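You operate a simulated robot arm through the tools that you are given. There is no shell and no other tool.

You run a simulated two-armed robot. Do the job below in one go: nothing can be reset, and whatever is moved stays where it is left.

TASK
Take the lid off the black beaker and lay it down on the bare patch by the tissue carton.

The check looks at the end state, three seconds after you hand in, the way a careful person would. Anything else that was tipped, shoved, dropped, spilled or broken makes it a failure. Lids that push on must go on centred and level and be pressed home; caps that screw on are set level and turned clockwise until they are tight.

THE ROBOT
Two 7-joint arms with two-finger grippers on one trunk, on a base that moves. Base frame: it is fixed to the floor where the robot stands at the start and does not move with it; the origin is under the middle of the robot, x ahead of it, y to its left, z up. Units: mm, rad, N and s.
The left shoulder is at the start at [41, 162, 1130], the right one opposite. With the tool pointing down near the work surface each hand reaches from about 280 to 740 mm from the robot's upright axis, wherever it stands, measured 20 degrees to its own side. Places, roughly: black beaker [250, 2000, 1000]. Payload 2.45 kg a hand.
The TCP of each hand is the grasp point between the finger pads, 26 mm short of the fingertips. In the tool frame z runs along the fingers and y along their closing line. The gripper opens to 96 mm; its body begins 69 mm behind the TCP.
Orientation is told as [roll, pitch, yaw] about the base's x, y, z axes, in that order, counted from this pose: with the fingers straight down and closing along the base's y, the tool's x points along the base's -x, its y along +y and its z along -z.

THE INTERFACE
- The arms move only by the tool send_rows. It takes "left_plan", "right_plan" or both (then of equal length, played together; a hand with none holds still); each is a list that holds one entry, the list of rows, each a list of 7 numbers: the turn, a rotation vector about the tool's x, y, z in rad, then the shift along the tool's x, y, z in cm, then the opening, from 0 (shut) to 1 (fully open). In form: [[[wx, wy, wz, tx, ty, tz, gripper], ...]]. A call has 1 to 20 rows; each row is the pose to reach, as a shift and turn from the pose commanded when the call began, along the tool's axes at that moment. Each row takes 0.2 s and may step no farther than 50 mm and 0.15 rad from the row before; otherwise, or with a gripper value out of range, the whole call is refused. A pose out of reach is approached as far as the arm can. The call stops where the force on the tool passes 40 N (or 10 N more than at its start, if that is more) or the arm is blocked; 0.2 s more then pass. The fingers move at their own pace (about 119.9 mm/s each) and stop on an object; they squeeze with about 21 N. The grip force told is the motor's: it shows also when the fingers shut on nothing. Time passes only in rows, and 0.2 s behind the last, so rows that repeat a pose let the fingers close. It gives the time, the measured TCP pose, the force on the tool (base axes), the opening and the grip force at its end, in the units of the frame above (readings bear some noise), with the torque about the TCP (base axes, N m) and any sound that the robot's microphone picked up.
- Cameras (640 x 400 px; columns grow to the right, rows downward): "scene" is now at [112.1, 5.7, 1620.4]; the picture's right is [0.10, -1.00, -0.00], its down [-0.71, -0.07, -0.70] and it looks along [0.69, 0.07, -0.72] (base axes); focal length 289 px, centre (320, 200). "left" rides on the left gripper at [82, -3, -98] in its tool frame; the picture's right is [0.04, 1.00, 0.00], its down [-0.73, 0.03, -0.68] and it looks along [-0.68, 0.03, 0.73] (tool axes); focal length 256 px, centre (320, 200). "right" rides on the right gripper at [82, 3, -98] in its tool frame; the picture's right is [-0.04, 1.00, 0.00], its down [-0.73, -0.03, -0.68] and it looks along [-0.68, -0.03, 0.73] (tool axes); focal length 256 px, centre (320, 200). There is no depth. A picture from a camera that has moved, and an enlarged one, comes with that camera's place and axes in the base frame and with its lens. The place of the scene camera against the robot may be out by one fixed shift of up to 12 mm in any direction.
- get_image(camera): a new picture of that camera. No time passes.
- slide_trunk(by): moves the trunk up (or, below 0, down) by that many mm; the arms and the scene camera ride with it, the base frame stays. It gives what a move gives, with no picture.
- base_move(legs): drives the robot by 1 to 6 legs, each [ahead, left, turn to the left] in mm, mm and rad, along the robot's own axes; the way and the turn of a leg run together, so that a leg with both is an arc; at most 1500 mm and 3.142 rad a leg. The arms and the cameras ride along, it lands a little off, and it stops where it bumps. It gives what a move gives.
- pan_tilt(pan, tilt): turns the head with the scene camera to pan (to the left, within 2.094 rad either way) and tilt (down, from -0.506 to 1.204), counted from straight ahead of the robot (the tilt from the chest, where the trunk bows). It gives what a move gives.
- zoom(camera, box): a new picture of the part [left, top, right, bottom] of that camera's present view, enlarged. No time passes.
- sign_off(): hands the job in; it is judged then, once.

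Places have to be worked out from the pictures, the camera data and where the tool is seen. Open the grippers and draw the arms clear of the work before you hand the job in, unless the task says otherwise.

The tools are called after "Request:" by a JSON object that holds its "fn" and its "kwargs". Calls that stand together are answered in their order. send_rows: Moves the arms, as the interface text tells. Its arguments: {"type":"object","properties":{"left_plan":{"type":"array","items":{"type":"array","items":{"type":"array","items":{"type":"number"}}}},"right_plan":{"type":"array","items":{"type":"array","items":{"type":"array","items":{"type":"number"}}}}},"required":[]} The other tools are called the same way: slide_trunk (by) moves the trunk up or down; base_move (legs) drives the base; pan_tilt (pan, tilt) turns the head that bears the scene camera; get_image (camera) takes a picture; zoom (camera, box) takes an enlarged picture of a part of a camera's view; sign_off () hands the job in.

At the start:

```text
clock: 0.0
left_position: [535.0, 235.2, 1092.6]
left_tcp_rot: [0.002, 0.002, 0.0]
left_force: [-0.1, 0.3, -1.1]
left_moment: [0.0, 0.0, -0.03]
left_opening: 96.1
left_grasp_force: 0.0
right_position: [477.3, -203.8, 1151.2]
right_tcp_rot: [0.001, 0.001, -0.002]
right_force: [-0.4, 1.2, 0.4]
right_moment: [-0.02, 0.01, -0.03]
right_opening: 95.9
right_grasp_force: 0.1
trunk travel left (down, up): [-300.0, 267.0]
robot x, y, heading: [-0.1, 0.5, -0.004]
head pan, tilt (commanded): [0.096, 0.794]
```

scene: 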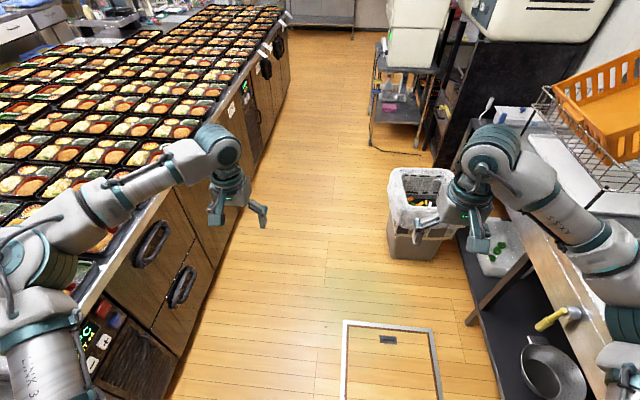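
right: 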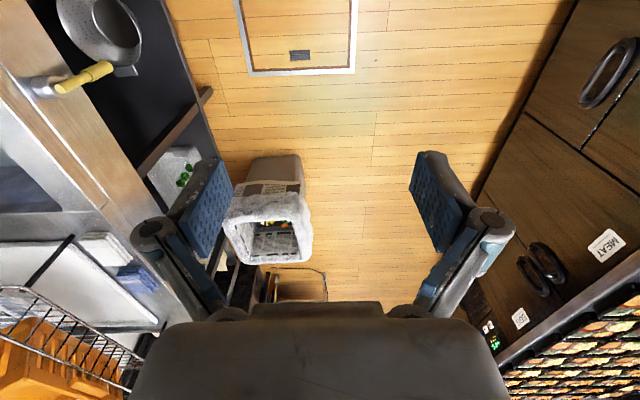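
left: 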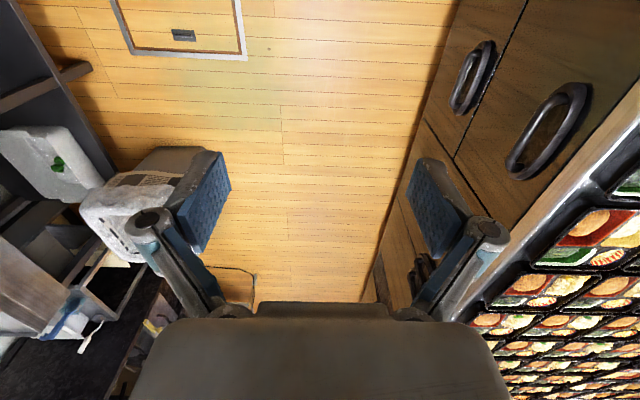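

The beaker should be far to the robot's left (about y = 2000), so I turn the head left to look for it.

Request:
{"fn": "pan_tilt", "kwargs": {"pan": 1.45, "tilt": 0.45}}

```text
clock: 1.5
left_position: [530.7, 235.9, 1094.9]
left_tcp_rot: [-0.001, -0.001, 0.0]
left_force: [0.8, -0.1, -0.9]
left_moment: [0.01, 0.03, -0.03]
left_opening: 96.0
left_grasp_force: 0.1
right_position: [472.2, -203.0, 1152.9]
right_tcp_rot: [0.0, -0.003, -0.002]
right_force: [0.5, 0.1, -0.6]
right_moment: [0.02, 0.0, 0.01]
right_opening: 96.1
right_grasp_force: 0.0
trunk travel left (down, up): [-300.0, 267.0]
robot x, y, heading: [-0.6, -1.2, -0.002]
head pan, tilt (commanded): [1.45, 0.45]
```

I take a picture in the new head direction.

Request:
{"fn": "get_image", "kwargs": {"camera": "scene"}}

```text
taken
camera scene: at [42.7, 89.3, 1650.6], right [0.99, -0.12, 0.0], down [-0.06, -0.43, -0.9], along [0.11, 0.89, -0.44], focal length 289 px, centre (320, 200)
```

scene: 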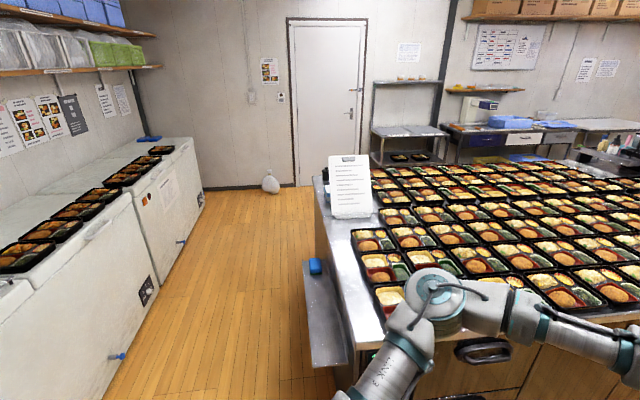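

The beaker should project near pixel (316, 164), by the clipboard. I zoom in there.

Request:
{"fn": "zoom", "kwargs": {"camera": "scene", "box": [240, 120, 440, 245]}}

Request:
{"fn": "zoom", "kwargs": {"camera": "scene", "box": [440, 60, 640, 185]}}

```text
3.20 times, centred on (340, 182) of scene
camera zoom: at [42.7, 89.3, 1650.6], right [0.99, -0.12, 0.0], down [-0.06, -0.43, -0.9], along [0.11, 0.89, -0.44], focal length 924 px, centre (256, 256)
```

zoom: 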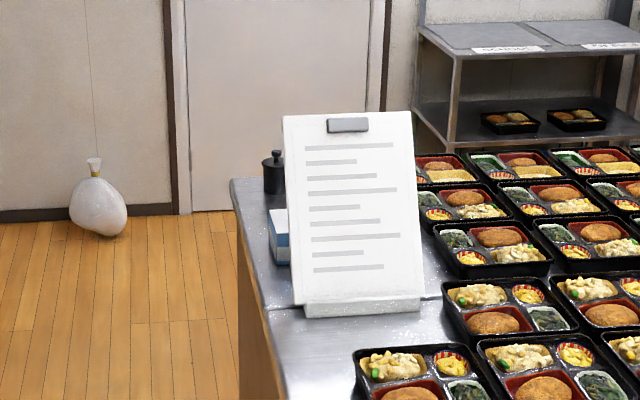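

```text
3.20 times, centred on (540, 122) of scene
camera zoom: at [42.7, 89.3, 1650.6], right [0.99, -0.12, 0.0], down [-0.06, -0.43, -0.9], along [0.11, 0.89, -0.44], focal length 924 px, centre (-384, 448)
```

zoom: 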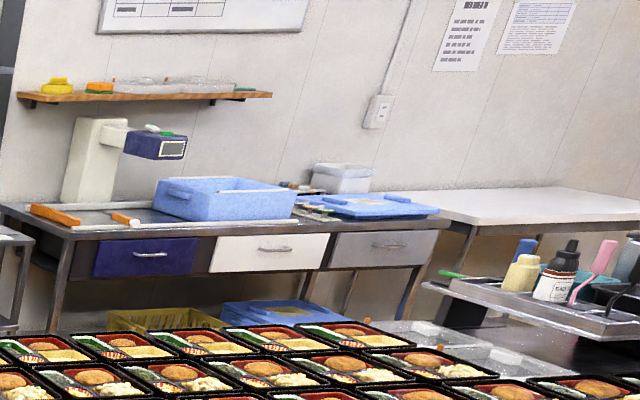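

The black beaker with a knobbed lid is at the far left corner of the bento table (about x 310, y 2000, top about z 960). The tissue carton is behind the clipboard. Before driving I check the aisle and what lies behind and beside the robot.

Request:
{"fn": "pan_tilt", "kwargs": {"pan": 2.09, "tilt": 0.8}}

Request:
{"fn": "get_image", "kwargs": {"camera": "scene"}}

Request:
{"fn": "pan_tilt", "kwargs": {"pan": 1.3, "tilt": 1.1}}

Request:
{"fn": "get_image", "kwargs": {"camera": "scene"}}

Request:
{"fn": "pan_tilt", "kwargs": {"pan": -2.09, "tilt": 0.9}}

Request:
{"fn": "get_image", "kwargs": {"camera": "scene"}}

```text
clock: 2.5
left_position: [532.3, 236.7, 1094.2]
left_tcp_rot: [0.001, -0.002, 0.001]
left_force: [-0.3, 0.4, -0.5]
left_moment: [-0.04, 0.01, 0.01]
left_opening: 96.0
left_grasp_force: 0.0
right_position: [472.4, -203.6, 1152.2]
right_tcp_rot: [0.001, -0.003, -0.001]
right_force: [-0.3, 0.5, -0.7]
right_moment: [-0.01, -0.01, -0.02]
right_opening: 95.8
right_grasp_force: 0.0
trunk travel left (down, up): [-300.0, 267.0]
robot x, y, heading: [2.4, 0.7, -0.005]
head pan, tilt (commanded): [2.089, 0.799]
```

```text
taken
camera scene: at [-8.5, 68.2, 1620.5], right [0.87, 0.49, 0.0], down [0.35, -0.62, -0.7], along [-0.35, 0.61, -0.72], focal length 289 px, centre (320, 200)
```

scene: 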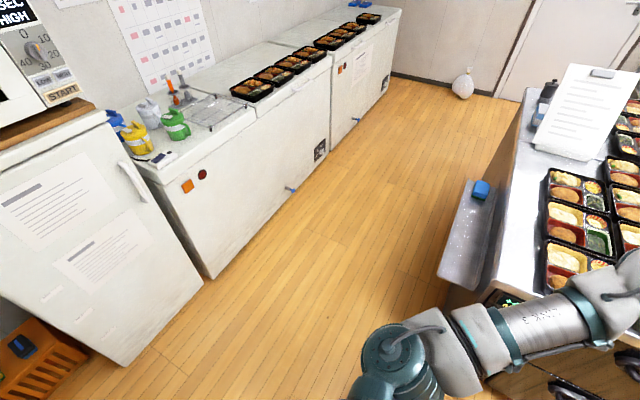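

```text
clock: 3.7
left_position: [530.7, 236.1, 1093.8]
left_tcp_rot: [0.0, -0.002, -0.001]
left_force: [-0.5, 0.1, -0.2]
left_moment: [0.01, -0.02, 0.0]
left_opening: 95.8
left_grasp_force: 0.0
right_position: [472.0, -203.1, 1153.3]
right_tcp_rot: [0.0, -0.002, -0.002]
right_force: [-0.2, -0.1, 0.3]
right_moment: [0.02, 0.0, -0.01]
right_opening: 96.0
right_grasp_force: 0.1
trunk travel left (down, up): [-300.0, 267.0]
robot x, y, heading: [1.0, 1.5, -0.002]
head pan, tilt (commanded): [1.3, 1.1]
```

```text
taken
camera scene: at [48.1, 59.0, 1598.5], right [0.96, -0.27, 0.0], down [-0.24, -0.86, -0.45], along [0.12, 0.44, -0.89], focal length 289 px, centre (320, 200)
```

scene: 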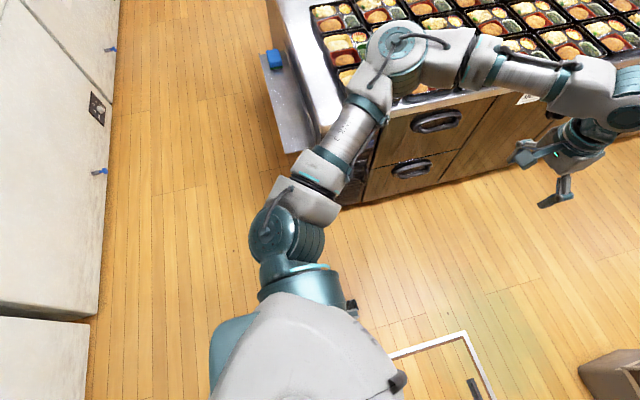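

```text
clock: 6.5
left_position: [530.8, 235.9, 1094.2]
left_tcp_rot: [0.0, -0.002, 0.0]
left_force: [-0.3, -0.2, -0.5]
left_moment: [0.0, 0.0, 0.02]
left_opening: 95.9
left_grasp_force: 0.0
right_position: [473.3, -202.5, 1154.1]
right_tcp_rot: [0.001, -0.001, -0.001]
right_force: [1.3, 1.0, 0.6]
right_moment: [-0.01, -0.02, 0.01]
right_opening: 95.9
right_grasp_force: 0.1
trunk travel left (down, up): [-300.0, 267.0]
robot x, y, heading: [1.1, -2.6, 0.0]
head pan, tilt (commanded): [-2.089, 0.901]
```

```text
taken
camera scene: at [-6.0, -67.7, 1612.5], right [-0.87, 0.5, 0.0], down [0.39, 0.68, -0.62], along [-0.31, -0.54, -0.78], focal length 289 px, centre (320, 200)
```

scene: 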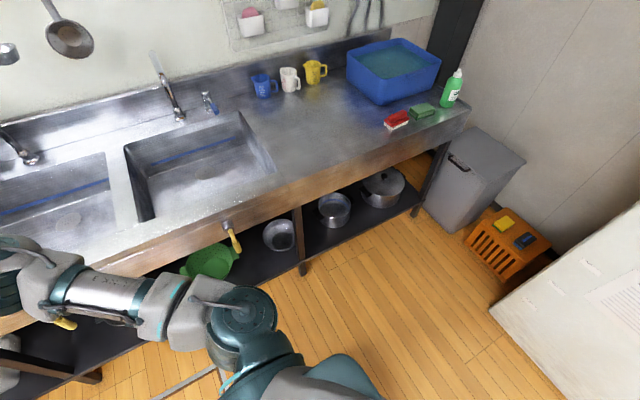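

The aisle is clear: the freezers stand at about x = -1000 and the table end with its low shelf at about x = 80–250. I back up, then strafe left along the aisle with the arms short of the clipboard.

Request:
{"fn": "base_move", "kwargs": {"legs": [[-420, 0, 0], [0, 1450, 0]]}}

Request:
{"fn": "pan_tilt", "kwargs": {"pan": 0.5, "tilt": 0.6}}

Request:
{"fn": "get_image", "kwargs": {"camera": "scene"}}

```text
clock: 16.0
left_position: [76.4, 1719.5, 1095.5]
left_tcp_rot: [0.002, -0.001, 0.031]
left_force: [1.1, -0.2, 0.1]
left_moment: [0.02, 0.01, -0.01]
left_opening: 96.0
left_grasp_force: 0.0
right_position: [31.4, 1276.2, 1152.7]
right_tcp_rot: [0.001, -0.002, 0.03]
right_force: [0.8, 0.0, -0.1]
right_moment: [-0.02, -0.02, 0.03]
right_opening: 96.0
right_grasp_force: 0.0
trunk travel left (down, up): [-300.0, 267.0]
robot x, y, heading: [-447.4, 1467.8, 0.033]
head pan, tilt (commanded): [-2.089, 0.901]
```

```text
clock: 18.3
left_position: [73.0, 1718.9, 1097.8]
left_tcp_rot: [-0.001, -0.006, 0.033]
left_force: [-0.2, 0.6, -0.6]
left_moment: [0.01, -0.03, 0.01]
left_opening: 96.2
left_grasp_force: 0.0
right_position: [27.2, 1277.9, 1156.1]
right_tcp_rot: [0.002, -0.005, 0.03]
right_force: [-0.3, -0.3, 0.0]
right_moment: [-0.01, -0.01, -0.01]
right_opening: 96.1
right_grasp_force: 0.0
trunk travel left (down, up): [-300.0, 267.0]
robot x, y, heading: [-445.4, 1465.1, 0.031]
head pan, tilt (commanded): [0.499, 0.6]
```

```text
taken
camera scene: at [-340.0, 1510.7, 1636.8], right [0.51, -0.86, 0.0], down [-0.49, -0.29, -0.82], along [0.71, 0.42, -0.57], focal length 289 px, centre (320, 200)
```

scene: 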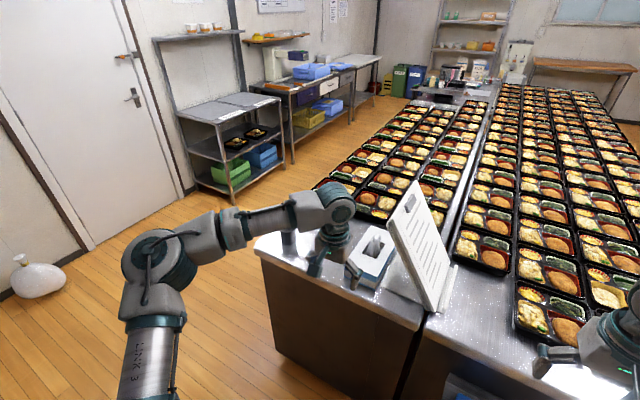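

I now see the tissue carton behind the clipboard; the left hand hides the beaker. I zoom in on the corner.

Request:
{"fn": "zoom", "kwargs": {"camera": "scene", "box": [240, 170, 480, 320]}}

Request:
{"fn": "get_image", "kwargs": {"camera": "left"}}

```text
2.67 times, centred on (360, 245) of scene
camera zoom: at [-340.0, 1510.7, 1636.8], right [0.51, -0.86, 0.0], down [-0.49, -0.29, -0.82], along [0.71, 0.42, -0.57], focal length 770 px, centre (213, 80)
```

zoom: 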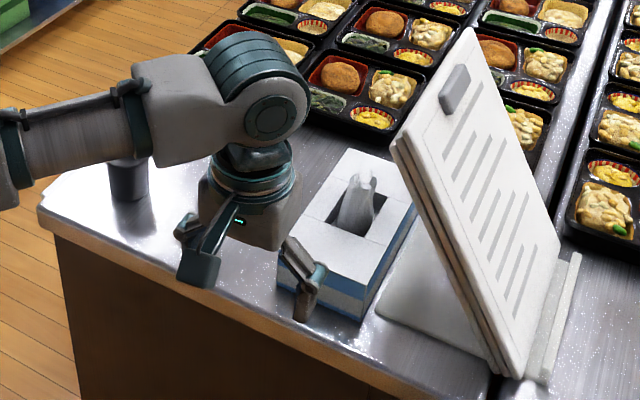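

```text
taken
camera left: at [-10.5, 1713.9, 1195.3], right [-0.07, 1.0, 0.0], down [0.73, 0.05, 0.68], along [0.68, 0.05, -0.73], focal length 256 px, centre (320, 200)
```

left: 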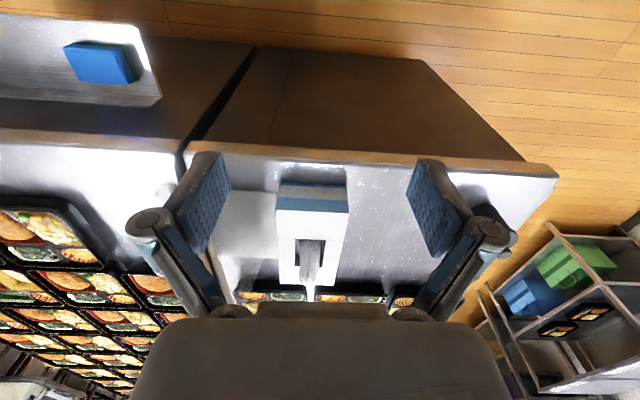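

The carton sits between the clipboard and the beaker, and the beaker is hidden behind my left wrist. I drive further left along the aisle to square up with the corner and correct the heading.

Request:
{"fn": "base_move", "kwargs": {"legs": [[0, 380, -0.03]]}}

Request:
{"fn": "pan_tilt", "kwargs": {"pan": 0.1, "tilt": 0.75}}

Request:
{"fn": "get_image", "kwargs": {"camera": "scene"}}

Request:
{"fn": "get_image", "kwargs": {"camera": "left"}}

Request:
{"fn": "get_image", "kwargs": {"camera": "right"}}

```text
clock: 20.8
left_position: [72.2, 2084.9, 1099.1]
left_tcp_rot: [0.005, -0.006, 0.007]
left_force: [0.5, -0.1, 0.1]
left_moment: [-0.01, -0.01, 0.02]
left_opening: 96.1
left_grasp_force: 0.0
right_position: [16.5, 1645.1, 1154.6]
right_tcp_rot: [0.007, -0.004, 0.004]
right_force: [0.0, 1.0, 0.6]
right_moment: [-0.01, 0.01, -0.01]
right_opening: 96.1
right_grasp_force: 0.0
trunk travel left (down, up): [-300.0, 267.0]
robot x, y, heading: [-455.8, 1853.7, 0.001]
head pan, tilt (commanded): [0.499, 0.6]
```

```text
clock: 21.6
left_position: [67.6, 2087.5, 1099.8]
left_tcp_rot: [0.002, -0.01, 0.005]
left_force: [-0.4, -0.3, 0.4]
left_moment: [0.0, 0.02, 0.0]
left_opening: 96.2
left_grasp_force: 0.1
right_position: [11.1, 1647.6, 1156.1]
right_tcp_rot: [0.005, -0.009, 0.005]
right_force: [0.5, -0.1, 0.0]
right_moment: [0.0, -0.01, -0.01]
right_opening: 95.9
right_grasp_force: 0.1
trunk travel left (down, up): [-300.0, 267.0]
robot x, y, heading: [-453.9, 1853.2, 0.01]
head pan, tilt (commanded): [0.099, 0.75]
```

```text
taken
camera scene: at [-341.7, 1846.4, 1624.0], right [0.11, -0.99, -0.01], down [-0.68, -0.07, -0.73], along [0.72, 0.08, -0.68], focal length 289 px, centre (320, 200)
```

scene: 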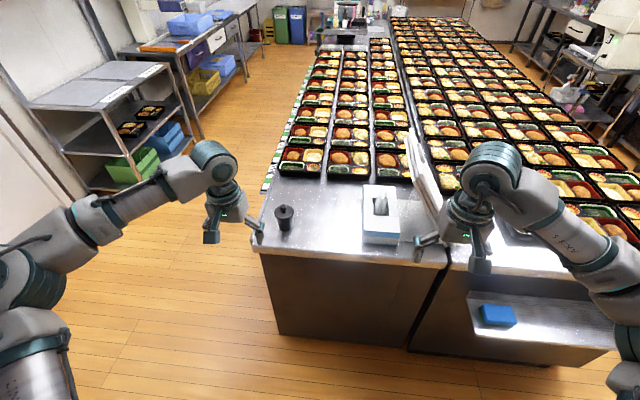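

```text
taken
camera left: at [-16.2, 2084.6, 1198.0], right [-0.04, 1.0, 0.0], down [0.73, 0.03, 0.69], along [0.69, 0.03, -0.73], focal length 256 px, centre (320, 200)
```

left: 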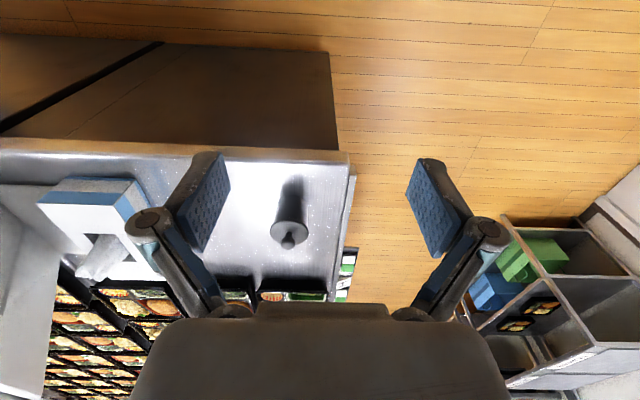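

```text
taken
camera right: at [-71.4, 1651.2, 1253.7], right [0.04, 1.0, 0.0], down [0.73, -0.03, 0.69], along [0.69, -0.02, -0.73], focal length 256 px, centre (320, 200)
```

right: 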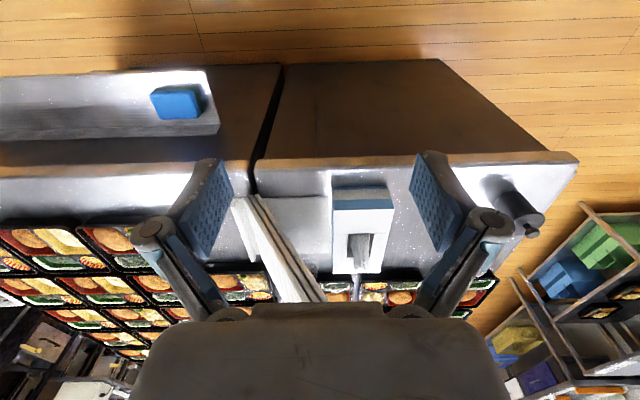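

The beaker is now in full view from both the head and the left wrist. I zoom in on it in both views to triangulate it.

Request:
{"fn": "zoom", "kwargs": {"camera": "scene", "box": [240, 170, 400, 270]}}

Request:
{"fn": "zoom", "kwargs": {"camera": "left", "box": [200, 140, 360, 300]}}

Request:
{"fn": "zoom", "kwargs": {"camera": "right", "box": [240, 140, 560, 300]}}

```text
4.00 times, centred on (320, 220) of scene
camera zoom: at [-341.7, 1846.4, 1624.0], right [0.11, -0.99, -0.01], down [-0.68, -0.07, -0.73], along [0.72, 0.08, -0.68], focal length 1154 px, centre (320, 120)
```

zoom: 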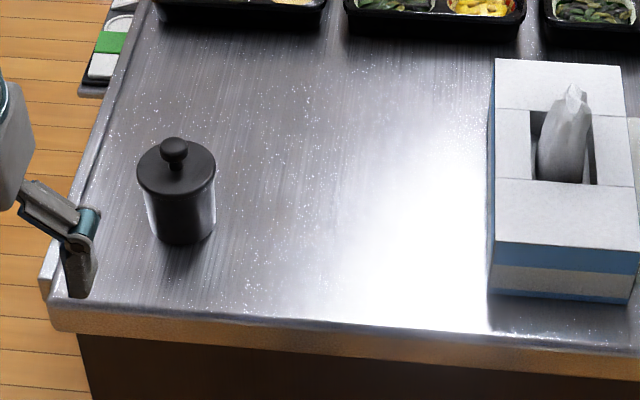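

```text
2.50 times, centred on (280, 220) of left
camera zoom: at [-16.2, 2084.6, 1198.0], right [-0.04, 1.0, 0.0], down [0.73, 0.03, 0.69], along [0.69, 0.03, -0.73], focal length 640 px, centre (420, 150)
```

zoom: 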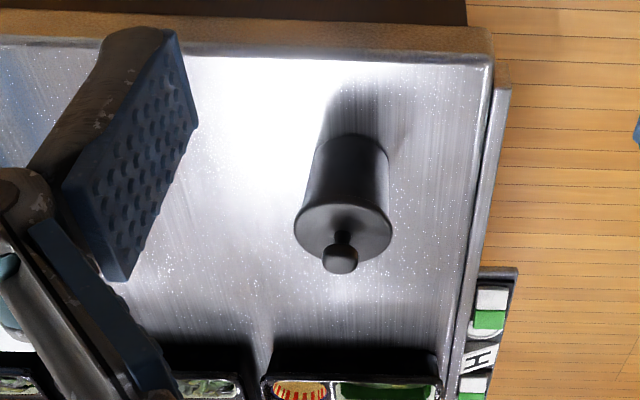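

```text
2.00 times, centred on (400, 220) of right
camera zoom: at [-71.4, 1651.2, 1253.7], right [0.04, 1.0, 0.0], down [0.73, -0.03, 0.69], along [0.69, -0.02, -0.73], focal length 512 px, centre (160, 160)
```

zoom: 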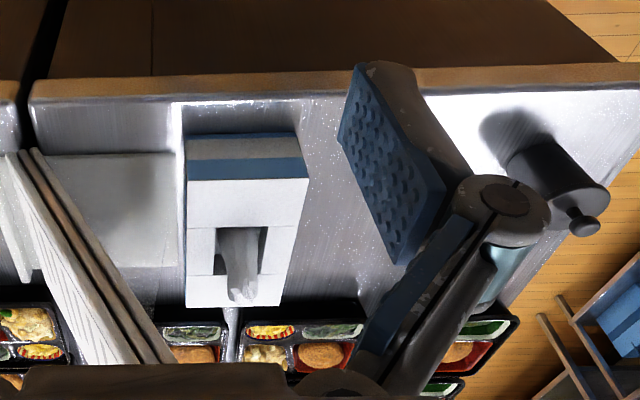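

The lid's disc sits at roughly (361, 2048, 889), about 72 mm wide, with a knob about 26 mm wide. The table edge is near x = 257 and the bare patch lies between beaker and carton. Before driving closer I pull the right hand back toward the robot so it can't touch the clipboard.

Request:
{"fn": "send_rows", "kwargs": {"right_plan": [[[0, 0, 0, 4, 0, 0, 1], [0, 0, 0, 8, 0, 0, 1], [0, 0, 0, 12, 0, 0, 1], [0, 0, 0, 16, 0, 0, 1], [0, 0, 0, 20, 0, 0, 1], [0, 0, 0, 20, 0, 0, 1]]]}}

Request:
{"fn": "get_image", "kwargs": {"camera": "scene"}}

```text
clock: 23.0
left_position: [65.9, 2095.8, 1096.9]
left_tcp_rot: [-0.006, -0.01, 0.007]
left_force: [0.0, -0.2, 0.0]
left_moment: [0.0, -0.02, 0.01]
left_opening: 96.0
left_grasp_force: 0.1
right_position: [-190.4, 1653.5, 1156.1]
right_tcp_rot: [-0.004, -0.009, 0.006]
right_force: [0.1, -0.2, -0.6]
right_moment: [-0.01, -0.02, -0.01]
right_opening: 96.2
right_grasp_force: 0.2
trunk travel left (down, up): [-300.0, 267.0]
robot x, y, heading: [-455.0, 1850.4, 0.01]
head pan, tilt (commanded): [0.099, 0.75]
```

```text
taken
camera scene: at [-341.7, 1865.1, 1623.8], right [0.11, -0.99, 0.0], down [-0.68, -0.08, -0.73], along [0.72, 0.08, -0.69], focal length 289 px, centre (320, 200)
```

scene: 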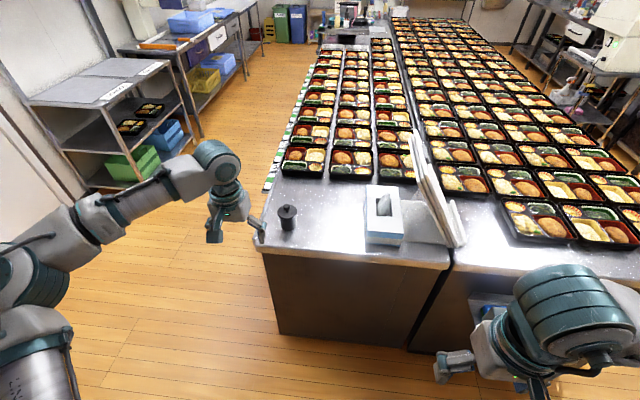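

The right hand is back at x ≈ -190, well clear of the clipboard. I now drive 255 mm ahead; the left hand stays about 150 mm above the beaker.

Request:
{"fn": "base_move", "kwargs": {"legs": [[255, 0, -0.01]]}}

Request:
{"fn": "get_image", "kwargs": {"camera": "left"}}

Request:
{"fn": "get_image", "kwargs": {"camera": "scene"}}

```text
clock: 24.9
left_position: [326.7, 2087.8, 1099.3]
left_tcp_rot: [-0.002, -0.009, -0.005]
left_force: [0.3, 0.3, -0.3]
left_moment: [0.01, 0.01, 0.02]
left_opening: 96.2
left_grasp_force: 0.0
right_position: [64.0, 1650.0, 1154.9]
right_tcp_rot: [0.001, -0.011, -0.004]
right_force: [0.2, -0.3, 0.1]
right_moment: [0.01, 0.02, 0.01]
right_opening: 95.8
right_grasp_force: 0.0
trunk travel left (down, up): [-300.0, 267.0]
robot x, y, heading: [-200.7, 1851.3, -0.003]
head pan, tilt (commanded): [0.099, 0.75]
```

```text
taken
camera left: at [242.4, 2085.5, 1197.1], right [-0.04, 1.0, 0.0], down [0.73, 0.03, 0.69], along [0.69, 0.02, -0.73], focal length 256 px, centre (320, 200)
```

left: 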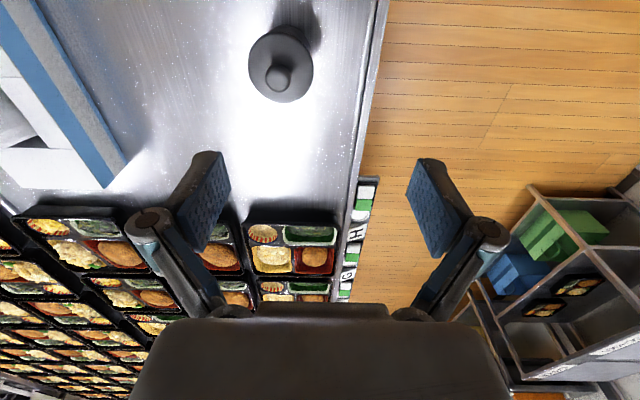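

```text
taken
camera scene: at [-87.3, 1859.0, 1624.1], right [0.1, -1.0, 0.0], down [-0.68, -0.07, -0.73], along [0.73, 0.07, -0.68], focal length 289 px, centre (320, 200)
```

scene: 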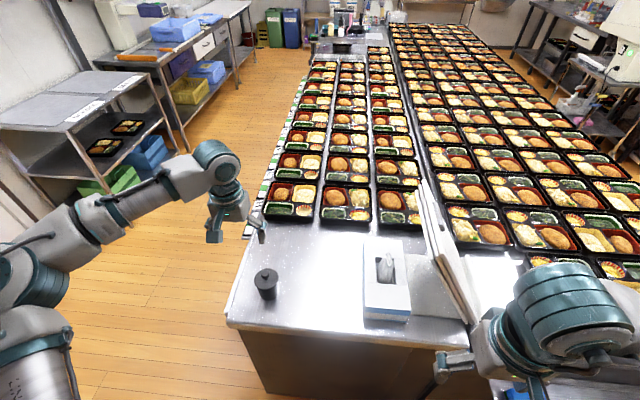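

The left wrist camera now looks down at the lid. I zoom in to refine the position against the earlier view.

Request:
{"fn": "zoom", "kwargs": {"camera": "left", "box": [200, 0, 360, 140]}}

Request:
{"fn": "zoom", "kwargs": {"camera": "scene", "box": [220, 210, 420, 335]}}

```text
2.86 times, centred on (280, 70) of left
camera zoom: at [242.4, 2085.5, 1197.1], right [-0.04, 1.0, 0.0], down [0.73, 0.03, 0.69], along [0.69, 0.02, -0.73], focal length 731 px, centre (434, 571)
```

zoom: 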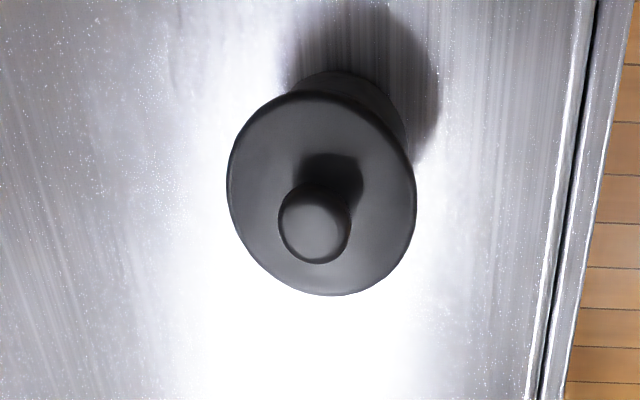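

```text
3.20 times, centred on (320, 272) of scene
camera zoom: at [-87.3, 1859.0, 1624.1], right [0.1, -1.0, 0.0], down [-0.68, -0.07, -0.73], along [0.73, 0.07, -0.68], focal length 924 px, centre (320, -32)
```

zoom: 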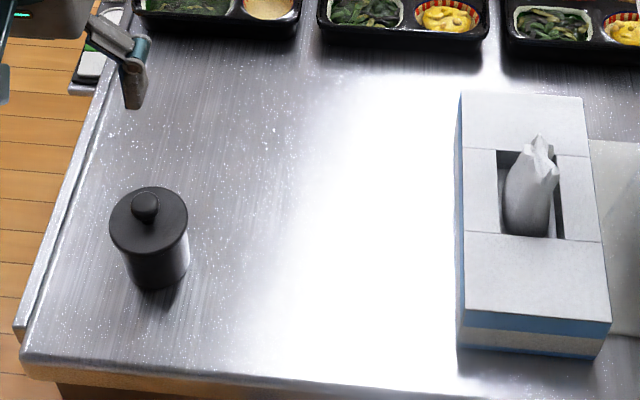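

Triangulating the two wrist views puts the lid disc at about (325, 2049, 921), about 66 mm wide, with the knob ball about 24 mm wide and centred near z = 947. The carton's left side is at y ≈ 1775, so the bare patch runs y ≈ 1775–2014. I move the open left hand over the knob, stopping above it to check.

Request:
{"fn": "send_rows", "kwargs": {"left_plan": [[[0, 0, 0, 0, -2.0, 2.0, 1], [0, 0, 0, 0, -3.8, 4.0, 1], [0, 0, 0, 0, -3.8, 6.5, 1], [0, 0, 0, 0, -3.8, 8.5, 1], [0, 0, 0, 0, -3.8, 8.5, 1]]]}}

Request:
{"fn": "get_image", "kwargs": {"camera": "left"}}

Request:
{"fn": "get_image", "kwargs": {"camera": "scene"}}

```text
clock: 26.1
left_position: [322.5, 2044.0, 1016.5]
left_tcp_rot: [0.0, -0.011, -0.007]
left_force: [-0.8, 0.1, 0.1]
left_moment: [0.03, 0.0, -0.01]
left_opening: 95.8
left_grasp_force: 0.0
right_position: [61.5, 1645.3, 1155.6]
right_tcp_rot: [0.001, -0.011, -0.007]
right_force: [0.3, -0.3, -0.6]
right_moment: [0.03, 0.02, -0.02]
right_opening: 96.1
right_grasp_force: 0.0
trunk travel left (down, up): [-300.0, 267.0]
robot x, y, heading: [-200.1, 1854.7, -0.008]
head pan, tilt (commanded): [0.099, 0.75]
```

```text
taken
camera left: at [239.5, 2042.2, 1114.6], right [-0.04, 1.0, 0.0], down [0.72, 0.03, 0.69], along [0.69, 0.02, -0.73], focal length 256 px, centre (320, 200)
```

left: 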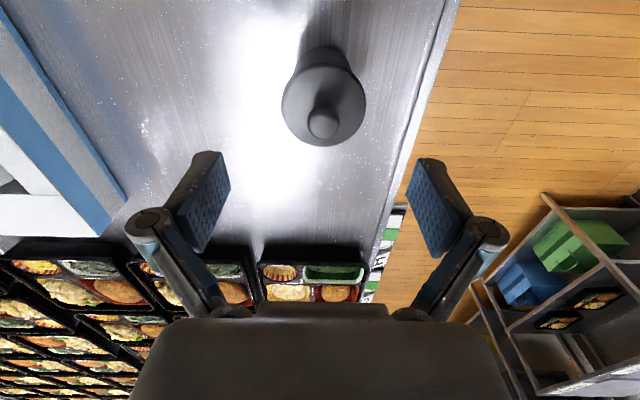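

```text
taken
camera scene: at [-86.1, 1853.9, 1624.0], right [0.09, -1.0, 0.0], down [-0.68, -0.06, -0.73], along [0.73, 0.07, -0.68], focal length 289 px, centre (320, 200)
```

scene: 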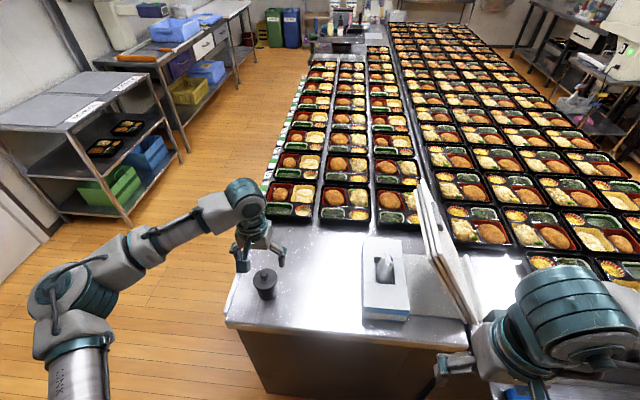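

The knob lines up well in y. I zoom in for a finer estimate of its x and height.

Request:
{"fn": "zoom", "kwargs": {"camera": "left", "box": [260, 40, 388, 160]}}

Request:
{"fn": "zoom", "kwargs": {"camera": "scene", "box": [215, 170, 315, 310]}}

```text
3.33 times, centred on (324, 100) of left
camera zoom: at [239.5, 2042.2, 1114.6], right [-0.04, 1.0, 0.0], down [0.72, 0.03, 0.69], along [0.69, 0.02, -0.73], focal length 853 px, centre (307, 533)
```

zoom: 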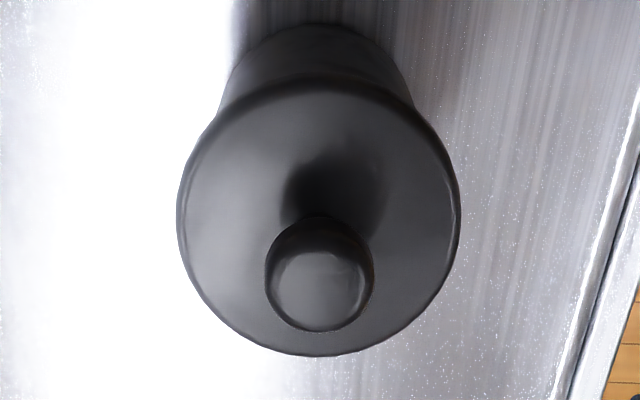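

```text
2.86 times, centred on (265, 240) of scene
camera zoom: at [-86.1, 1853.9, 1624.0], right [0.09, -1.0, 0.0], down [-0.68, -0.06, -0.73], along [0.73, 0.07, -0.68], focal length 824 px, centre (477, 86)
```

zoom: 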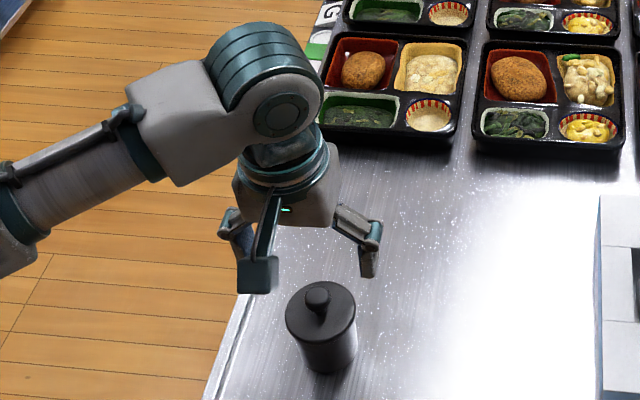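

The knob axis is at about (323.5, 2048), ball centre z ≈ 947 and disc top z ≈ 922. I shift 4 mm in y and come down partway so the fingertips straddle the knob, then check again.

Request:
{"fn": "send_rows", "kwargs": {"left_plan": [[[0, 0, 0, -0.1, 0.4, 1.5, 1], [0, 0, 0, -0.1, 0.4, 3.0, 1], [0, 0, 0, -0.1, 0.4, 4.3, 1], [0, 0, 0, -0.1, 0.4, 4.3, 1]]]}}

Request:
{"fn": "get_image", "kwargs": {"camera": "left"}}

Request:
{"fn": "zoom", "kwargs": {"camera": "scene", "box": [215, 170, 315, 310]}}

```text
clock: 27.1
left_position: [327.7, 2052.3, 971.4]
left_tcp_rot: [-0.001, -0.012, -0.005]
left_force: [0.0, 0.4, -0.3]
left_moment: [-0.01, 0.02, 0.0]
left_opening: 96.1
left_grasp_force: 0.1
right_position: [62.1, 1648.2, 1155.1]
right_tcp_rot: [0.001, -0.012, -0.006]
right_force: [-0.9, 1.0, 0.3]
right_moment: [0.02, 0.0, -0.01]
right_opening: 95.8
right_grasp_force: 0.1
trunk travel left (down, up): [-300.0, 267.0]
robot x, y, heading: [-200.1, 1852.2, -0.001]
head pan, tilt (commanded): [0.099, 0.75]
```

```text
taken
camera left: at [242.5, 2049.1, 1069.7], right [-0.04, 1.0, 0.0], down [0.73, 0.03, 0.69], along [0.69, 0.02, -0.73], focal length 256 px, centre (320, 200)
```

left: 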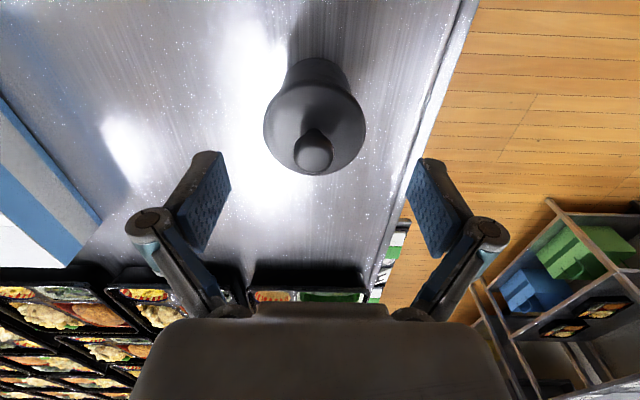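

```text
2.86 times, centred on (265, 240) of scene
camera zoom: at [-86.0, 1856.8, 1624.0], right [0.1, -1.0, 0.0], down [-0.68, -0.06, -0.73], along [0.73, 0.07, -0.68], focal length 824 px, centre (477, 86)
```

zoom: 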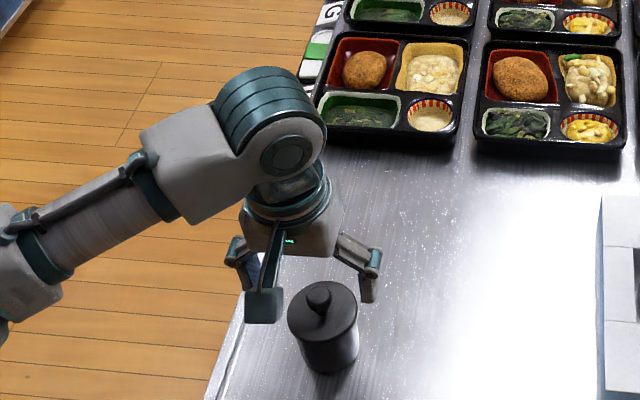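

The knob is about 4 mm toward -x and -y from the TCP and 24 mm below it. I correct by that and come down to TCP z ≈ 953, so the fingertips stay about 5 mm above the disc.

Request:
{"fn": "send_rows", "kwargs": {"left_plan": [[[0, 0, 0, 0.4, -0.4, 0.0, 1], [0, 0, 0, 0.4, -0.4, 0.9, 1], [0, 0, 0, 0.4, -0.4, 1.8, 1], [0, 0, 0, 0.4, -0.4, 1.8, 1], [0, 0, 0, 0.4, -0.4, 1.8, 1]]]}}

Request:
{"fn": "zoom", "kwargs": {"camera": "left", "box": [200, 60, 440, 260]}}

Request:
{"fn": "zoom", "kwargs": {"camera": "scene", "box": [215, 170, 315, 310]}}

```text
clock: 28.3
left_position: [321.1, 2047.9, 953.4]
left_tcp_rot: [-0.001, -0.011, -0.007]
left_force: [0.8, -0.8, -0.7]
left_moment: [0.03, 0.03, 0.02]
left_opening: 96.0
left_grasp_force: 0.1
right_position: [61.7, 1647.1, 1155.9]
right_tcp_rot: [0.001, -0.013, -0.008]
right_force: [-0.5, 0.7, -0.1]
right_moment: [-0.02, 0.02, 0.0]
right_opening: 96.1
right_grasp_force: 0.0
trunk travel left (down, up): [-300.0, 267.0]
robot x, y, heading: [-196.0, 1850.6, -0.002]
head pan, tilt (commanded): [0.099, 0.75]
```

```text
2.00 times, centred on (320, 160) of left
camera zoom: at [237.8, 2045.5, 1051.6], right [-0.04, 1.0, 0.0], down [0.73, 0.03, 0.69], along [0.69, 0.02, -0.73], focal length 512 px, centre (320, 280)
```

zoom: 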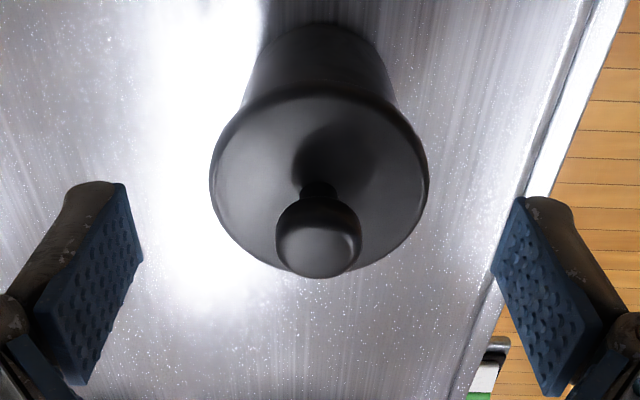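

```text
2.86 times, centred on (265, 240) of scene
camera zoom: at [-85.8, 1857.0, 1624.0], right [0.1, -1.0, 0.0], down [-0.68, -0.06, -0.73], along [0.73, 0.07, -0.68], focal length 824 px, centre (477, 86)
```

zoom: 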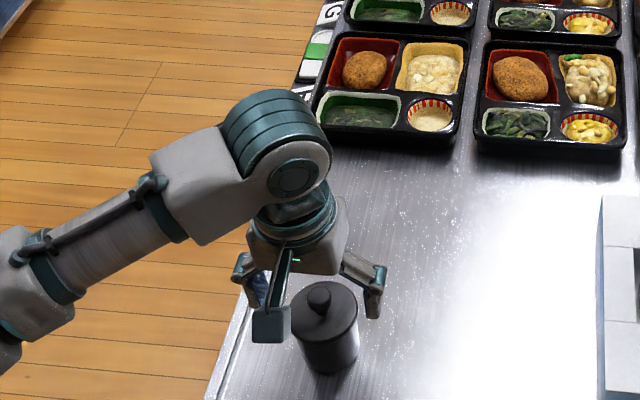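

The knob is centred between the pads and sits about 6 mm below the TCP. I close the gripper on it in place.

Request:
{"fn": "send_rows", "kwargs": {"left_plan": [[[0, 0, 0, 0, 0, 0, 0.6], [0, 0, 0, 0, 0, 0, 0.4], [0, 0, 0, 0, 0, 0, 0.3], [0, 0, 0, 0, 0, 0, 0.2], [0, 0, 0, 0, 0, 0, 0.0], [0, 0, 0, 0, 0, 0, 0.0], [0, 0, 0, 0, 0, 0, 0.0]]]}}

Request:
{"fn": "zoom", "kwargs": {"camera": "left", "box": [200, 60, 440, 260]}}

```text
clock: 29.9
left_position: [320.7, 2046.8, 953.9]
left_tcp_rot: [-0.002, -0.013, -0.005]
left_force: [-0.5, -0.1, 0.4]
left_moment: [-0.02, 0.0, -0.02]
left_opening: 21.3
left_grasp_force: 20.8
right_position: [61.7, 1647.2, 1155.4]
right_tcp_rot: [0.0, -0.013, -0.006]
right_force: [0.6, -0.8, -0.4]
right_moment: [-0.02, 0.02, 0.02]
right_opening: 96.2
right_grasp_force: 0.0
trunk travel left (down, up): [-300.0, 267.0]
robot x, y, heading: [-200.2, 1853.0, -0.002]
head pan, tilt (commanded): [0.099, 0.75]
```

```text
2.00 times, centred on (320, 160) of left
camera zoom: at [237.7, 2045.5, 1051.7], right [-0.04, 1.0, 0.0], down [0.73, 0.03, 0.69], along [0.69, 0.02, -0.73], focal length 512 px, centre (320, 280)
```

zoom: 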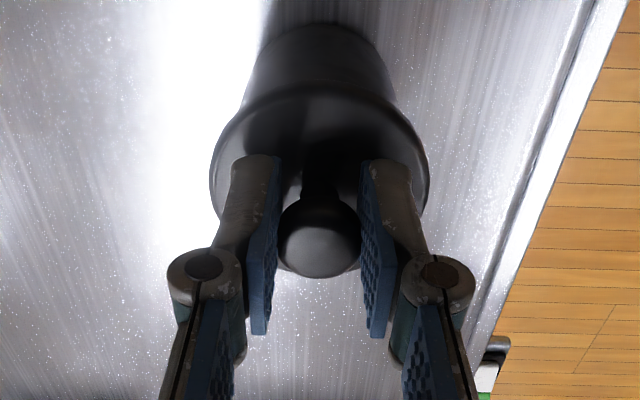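

The grip is solid: opening 21.3 mm on the knob, 20.8 N. I lift slowly by 8 mm and read the force to see whether the lid comes off freely.

Request:
{"fn": "send_rows", "kwargs": {"left_plan": [[[0, 0, 0, 0, 0, -0.2, 0], [0, 0, 0, 0, 0, -0.4, 0], [0, 0, 0, 0, 0, -0.6, 0], [0, 0, 0, 0, 0, -0.8, 0], [0, 0, 0, 0, 0, -0.8, 0]]]}}

Request:
{"fn": "zoom", "kwargs": {"camera": "left", "box": [200, 60, 440, 260]}}

Request:
{"fn": "zoom", "kwargs": {"camera": "scene", "box": [225, 210, 315, 310]}}

```text
clock: 31.1
left_position: [322.4, 2048.1, 962.7]
left_tcp_rot: [-0.002, -0.012, -0.002]
left_force: [0.0, 1.1, -1.8]
left_moment: [-0.01, -0.02, 0.02]
left_opening: 21.3
left_grasp_force: 21.0
right_position: [62.1, 1648.2, 1155.3]
right_tcp_rot: [0.001, -0.013, -0.006]
right_force: [-0.8, 0.3, 0.5]
right_moment: [-0.01, -0.01, -0.02]
right_opening: 96.2
right_grasp_force: 0.0
trunk travel left (down, up): [-300.0, 267.0]
robot x, y, heading: [-198.3, 1853.8, -0.003]
head pan, tilt (commanded): [0.099, 0.75]
```

```text
2.00 times, centred on (320, 160) of left
camera zoom: at [238.5, 2045.8, 1059.9], right [-0.04, 1.0, 0.0], down [0.73, 0.03, 0.69], along [0.69, 0.02, -0.73], focal length 512 px, centre (320, 280)
```

zoom: 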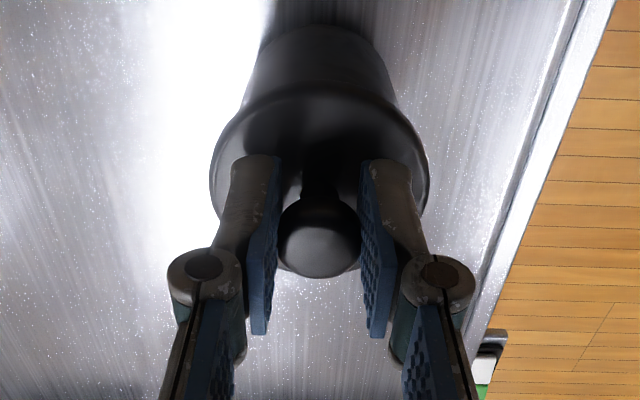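

```text
4.00 times, centred on (270, 260) of scene
camera zoom: at [-85.8, 1857.0, 1624.0], right [0.1, -1.0, 0.0], down [-0.68, -0.06, -0.73], along [0.73, 0.07, -0.68], focal length 1154 px, centre (520, -40)
```

zoom: 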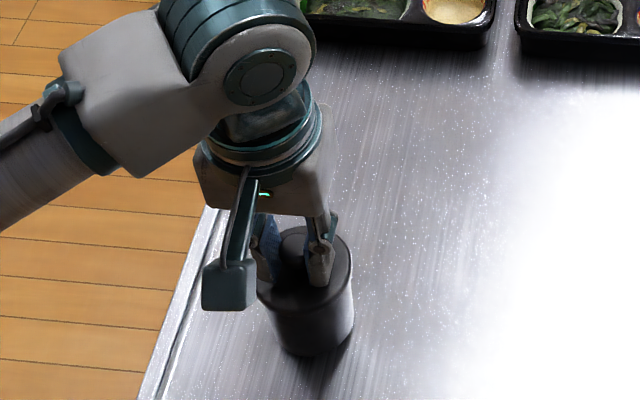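

The beaker body keeps the same place under the lid in the wrist view, so the whole beaker came up. The lid is a tight fit and the other hand must hold the body. I set the beaker back down gently.

Request:
{"fn": "send_rows", "kwargs": {"left_plan": [[[0, 0, 0, 0, 0, 0.25, 0], [0, 0, 0, 0, 0, 0.5, 0], [0, 0, 0, 0, 0, 0.65, 0], [0, 0, 0, 0, 0, 0.75, 0], [0, 0, 0, 0, 0, 0.8, 0], [0, 0, 0, 0, 0, 0.8, 0]]]}}

Request:
{"fn": "zoom", "kwargs": {"camera": "left", "box": [200, 60, 440, 260]}}

Request:
{"fn": "zoom", "kwargs": {"camera": "scene", "box": [225, 210, 315, 310]}}

```text
clock: 32.5
left_position: [323.4, 2047.7, 955.1]
left_tcp_rot: [0.001, -0.01, -0.005]
left_force: [-0.1, 0.2, -1.1]
left_moment: [-0.01, 0.04, -0.02]
left_opening: 21.2
left_grasp_force: 21.1
right_position: [60.7, 1648.8, 1154.8]
right_tcp_rot: [0.0, -0.01, -0.004]
right_force: [0.3, 0.6, -0.5]
right_moment: [-0.02, -0.02, -0.01]
right_opening: 96.1
right_grasp_force: 0.0
trunk travel left (down, up): [-300.0, 267.0]
robot x, y, heading: [-200.0, 1853.2, -0.009]
head pan, tilt (commanded): [0.099, 0.75]
```

```text
2.00 times, centred on (320, 160) of left
camera zoom: at [238.6, 2046.1, 1052.7], right [-0.04, 1.0, 0.0], down [0.73, 0.03, 0.69], along [0.69, 0.02, -0.73], focal length 512 px, centre (320, 280)
```

zoom: 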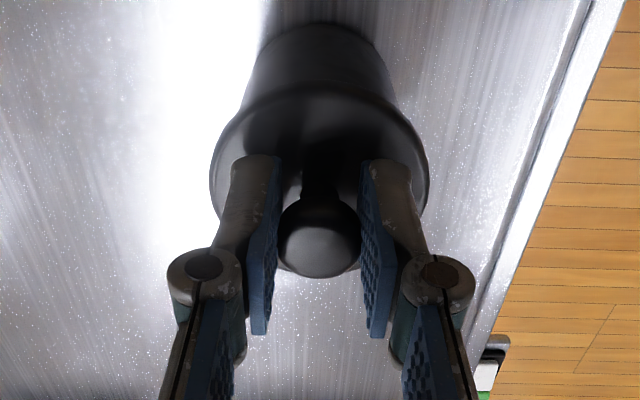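

```text
4.00 times, centred on (270, 260) of scene
camera zoom: at [-85.8, 1857.0, 1624.0], right [0.1, -1.0, 0.0], down [-0.68, -0.06, -0.73], along [0.73, 0.07, -0.68], focal length 1154 px, centre (520, -40)
```

zoom: 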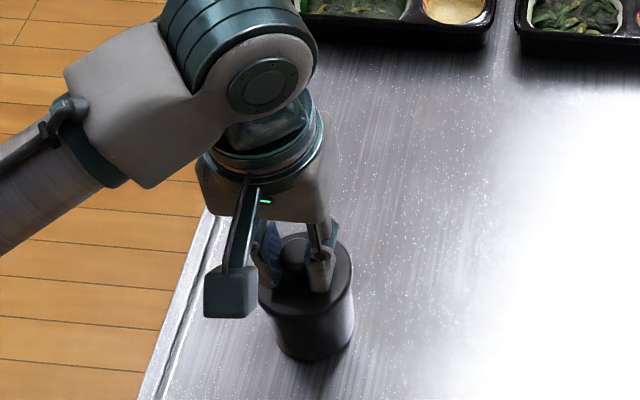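

Lowering brought the beaker's base back down in both views, confirming it had lifted with the lid. I release the knob and raise the left hand clear so the right hand can come in and hold the body.

Request:
{"fn": "send_rows", "kwargs": {"left_plan": [[[0, 0, 0, 0, 0, 0, 0.3], [0, 0, 0, 0, 0, 0, 0.6], [0, 0, 0, 0, 0, 0, 0.8], [0, 0, 0, 0, 0, -1.5, 0.8], [0, 0, 0, 0, 0, -4.0, 0.8], [0, 0, 0, 0, 0.5, -7.0, 0.8], [0, 0, 0, 0, 1.5, -10.0, 0.8], [0, 0, 0, 0, 3.0, -13.0, 0.8], [0, 0, 0, 0, 4.0, -15.0, 0.8], [0, 0, 0, 0, 4.0, -15.0, 0.8]]]}}

Request:
{"fn": "zoom", "kwargs": {"camera": "scene", "box": [225, 210, 315, 310]}}

Request:
{"fn": "get_image", "kwargs": {"camera": "scene"}}

Request:
{"fn": "get_image", "kwargs": {"camera": "left"}}

```text
clock: 34.7
left_position: [321.5, 2087.6, 1105.8]
left_tcp_rot: [-0.002, -0.012, -0.006]
left_force: [0.5, 0.6, -0.3]
left_moment: [0.01, 0.03, -0.03]
left_opening: 76.8
left_grasp_force: 0.0
right_position: [62.7, 1648.8, 1156.1]
right_tcp_rot: [-0.001, -0.011, -0.006]
right_force: [-0.6, -0.3, 1.0]
right_moment: [-0.02, 0.04, -0.01]
right_opening: 96.0
right_grasp_force: 0.0
trunk travel left (down, up): [-300.0, 267.0]
robot x, y, heading: [-196.8, 1849.8, -0.0]
head pan, tilt (commanded): [0.099, 0.75]
```

```text
4.00 times, centred on (270, 260) of scene
camera zoom: at [-85.5, 1857.3, 1623.9], right [0.1, -1.0, 0.0], down [-0.68, -0.06, -0.73], along [0.73, 0.07, -0.69], focal length 1154 px, centre (520, -40)
```

zoom: 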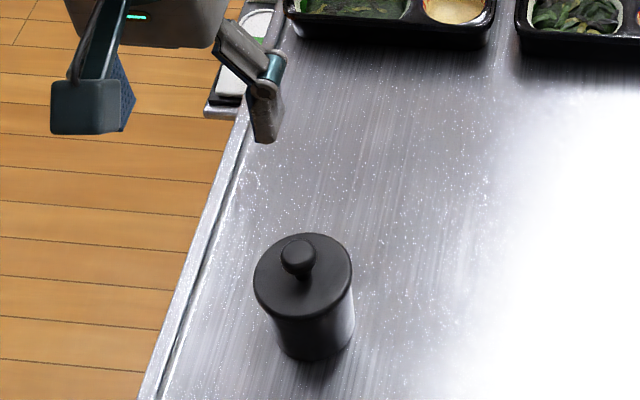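

```text
taken
camera scene: at [-85.5, 1857.3, 1623.9], right [0.1, -1.0, 0.0], down [-0.68, -0.06, -0.73], along [0.73, 0.07, -0.69], focal length 289 px, centre (320, 200)
```

scene: 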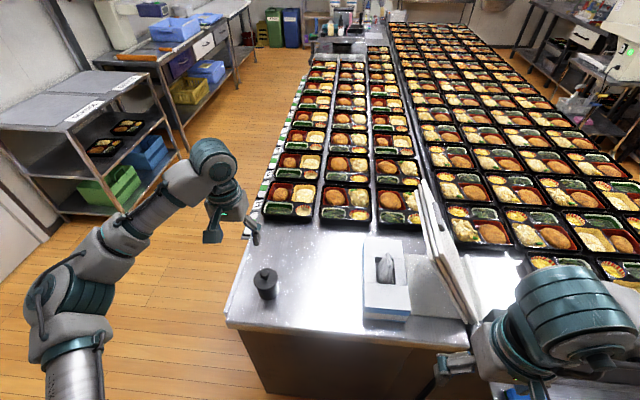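

```text
taken
camera left: at [237.5, 2085.6, 1203.8], right [-0.04, 1.0, 0.0], down [0.73, 0.03, 0.69], along [0.69, 0.02, -0.73], focal length 256 px, centre (320, 200)
```

left: 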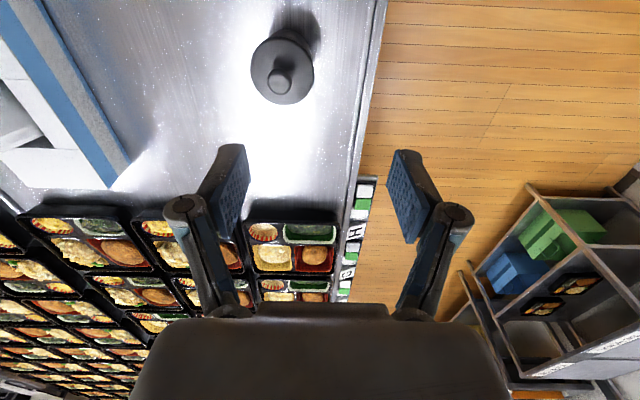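

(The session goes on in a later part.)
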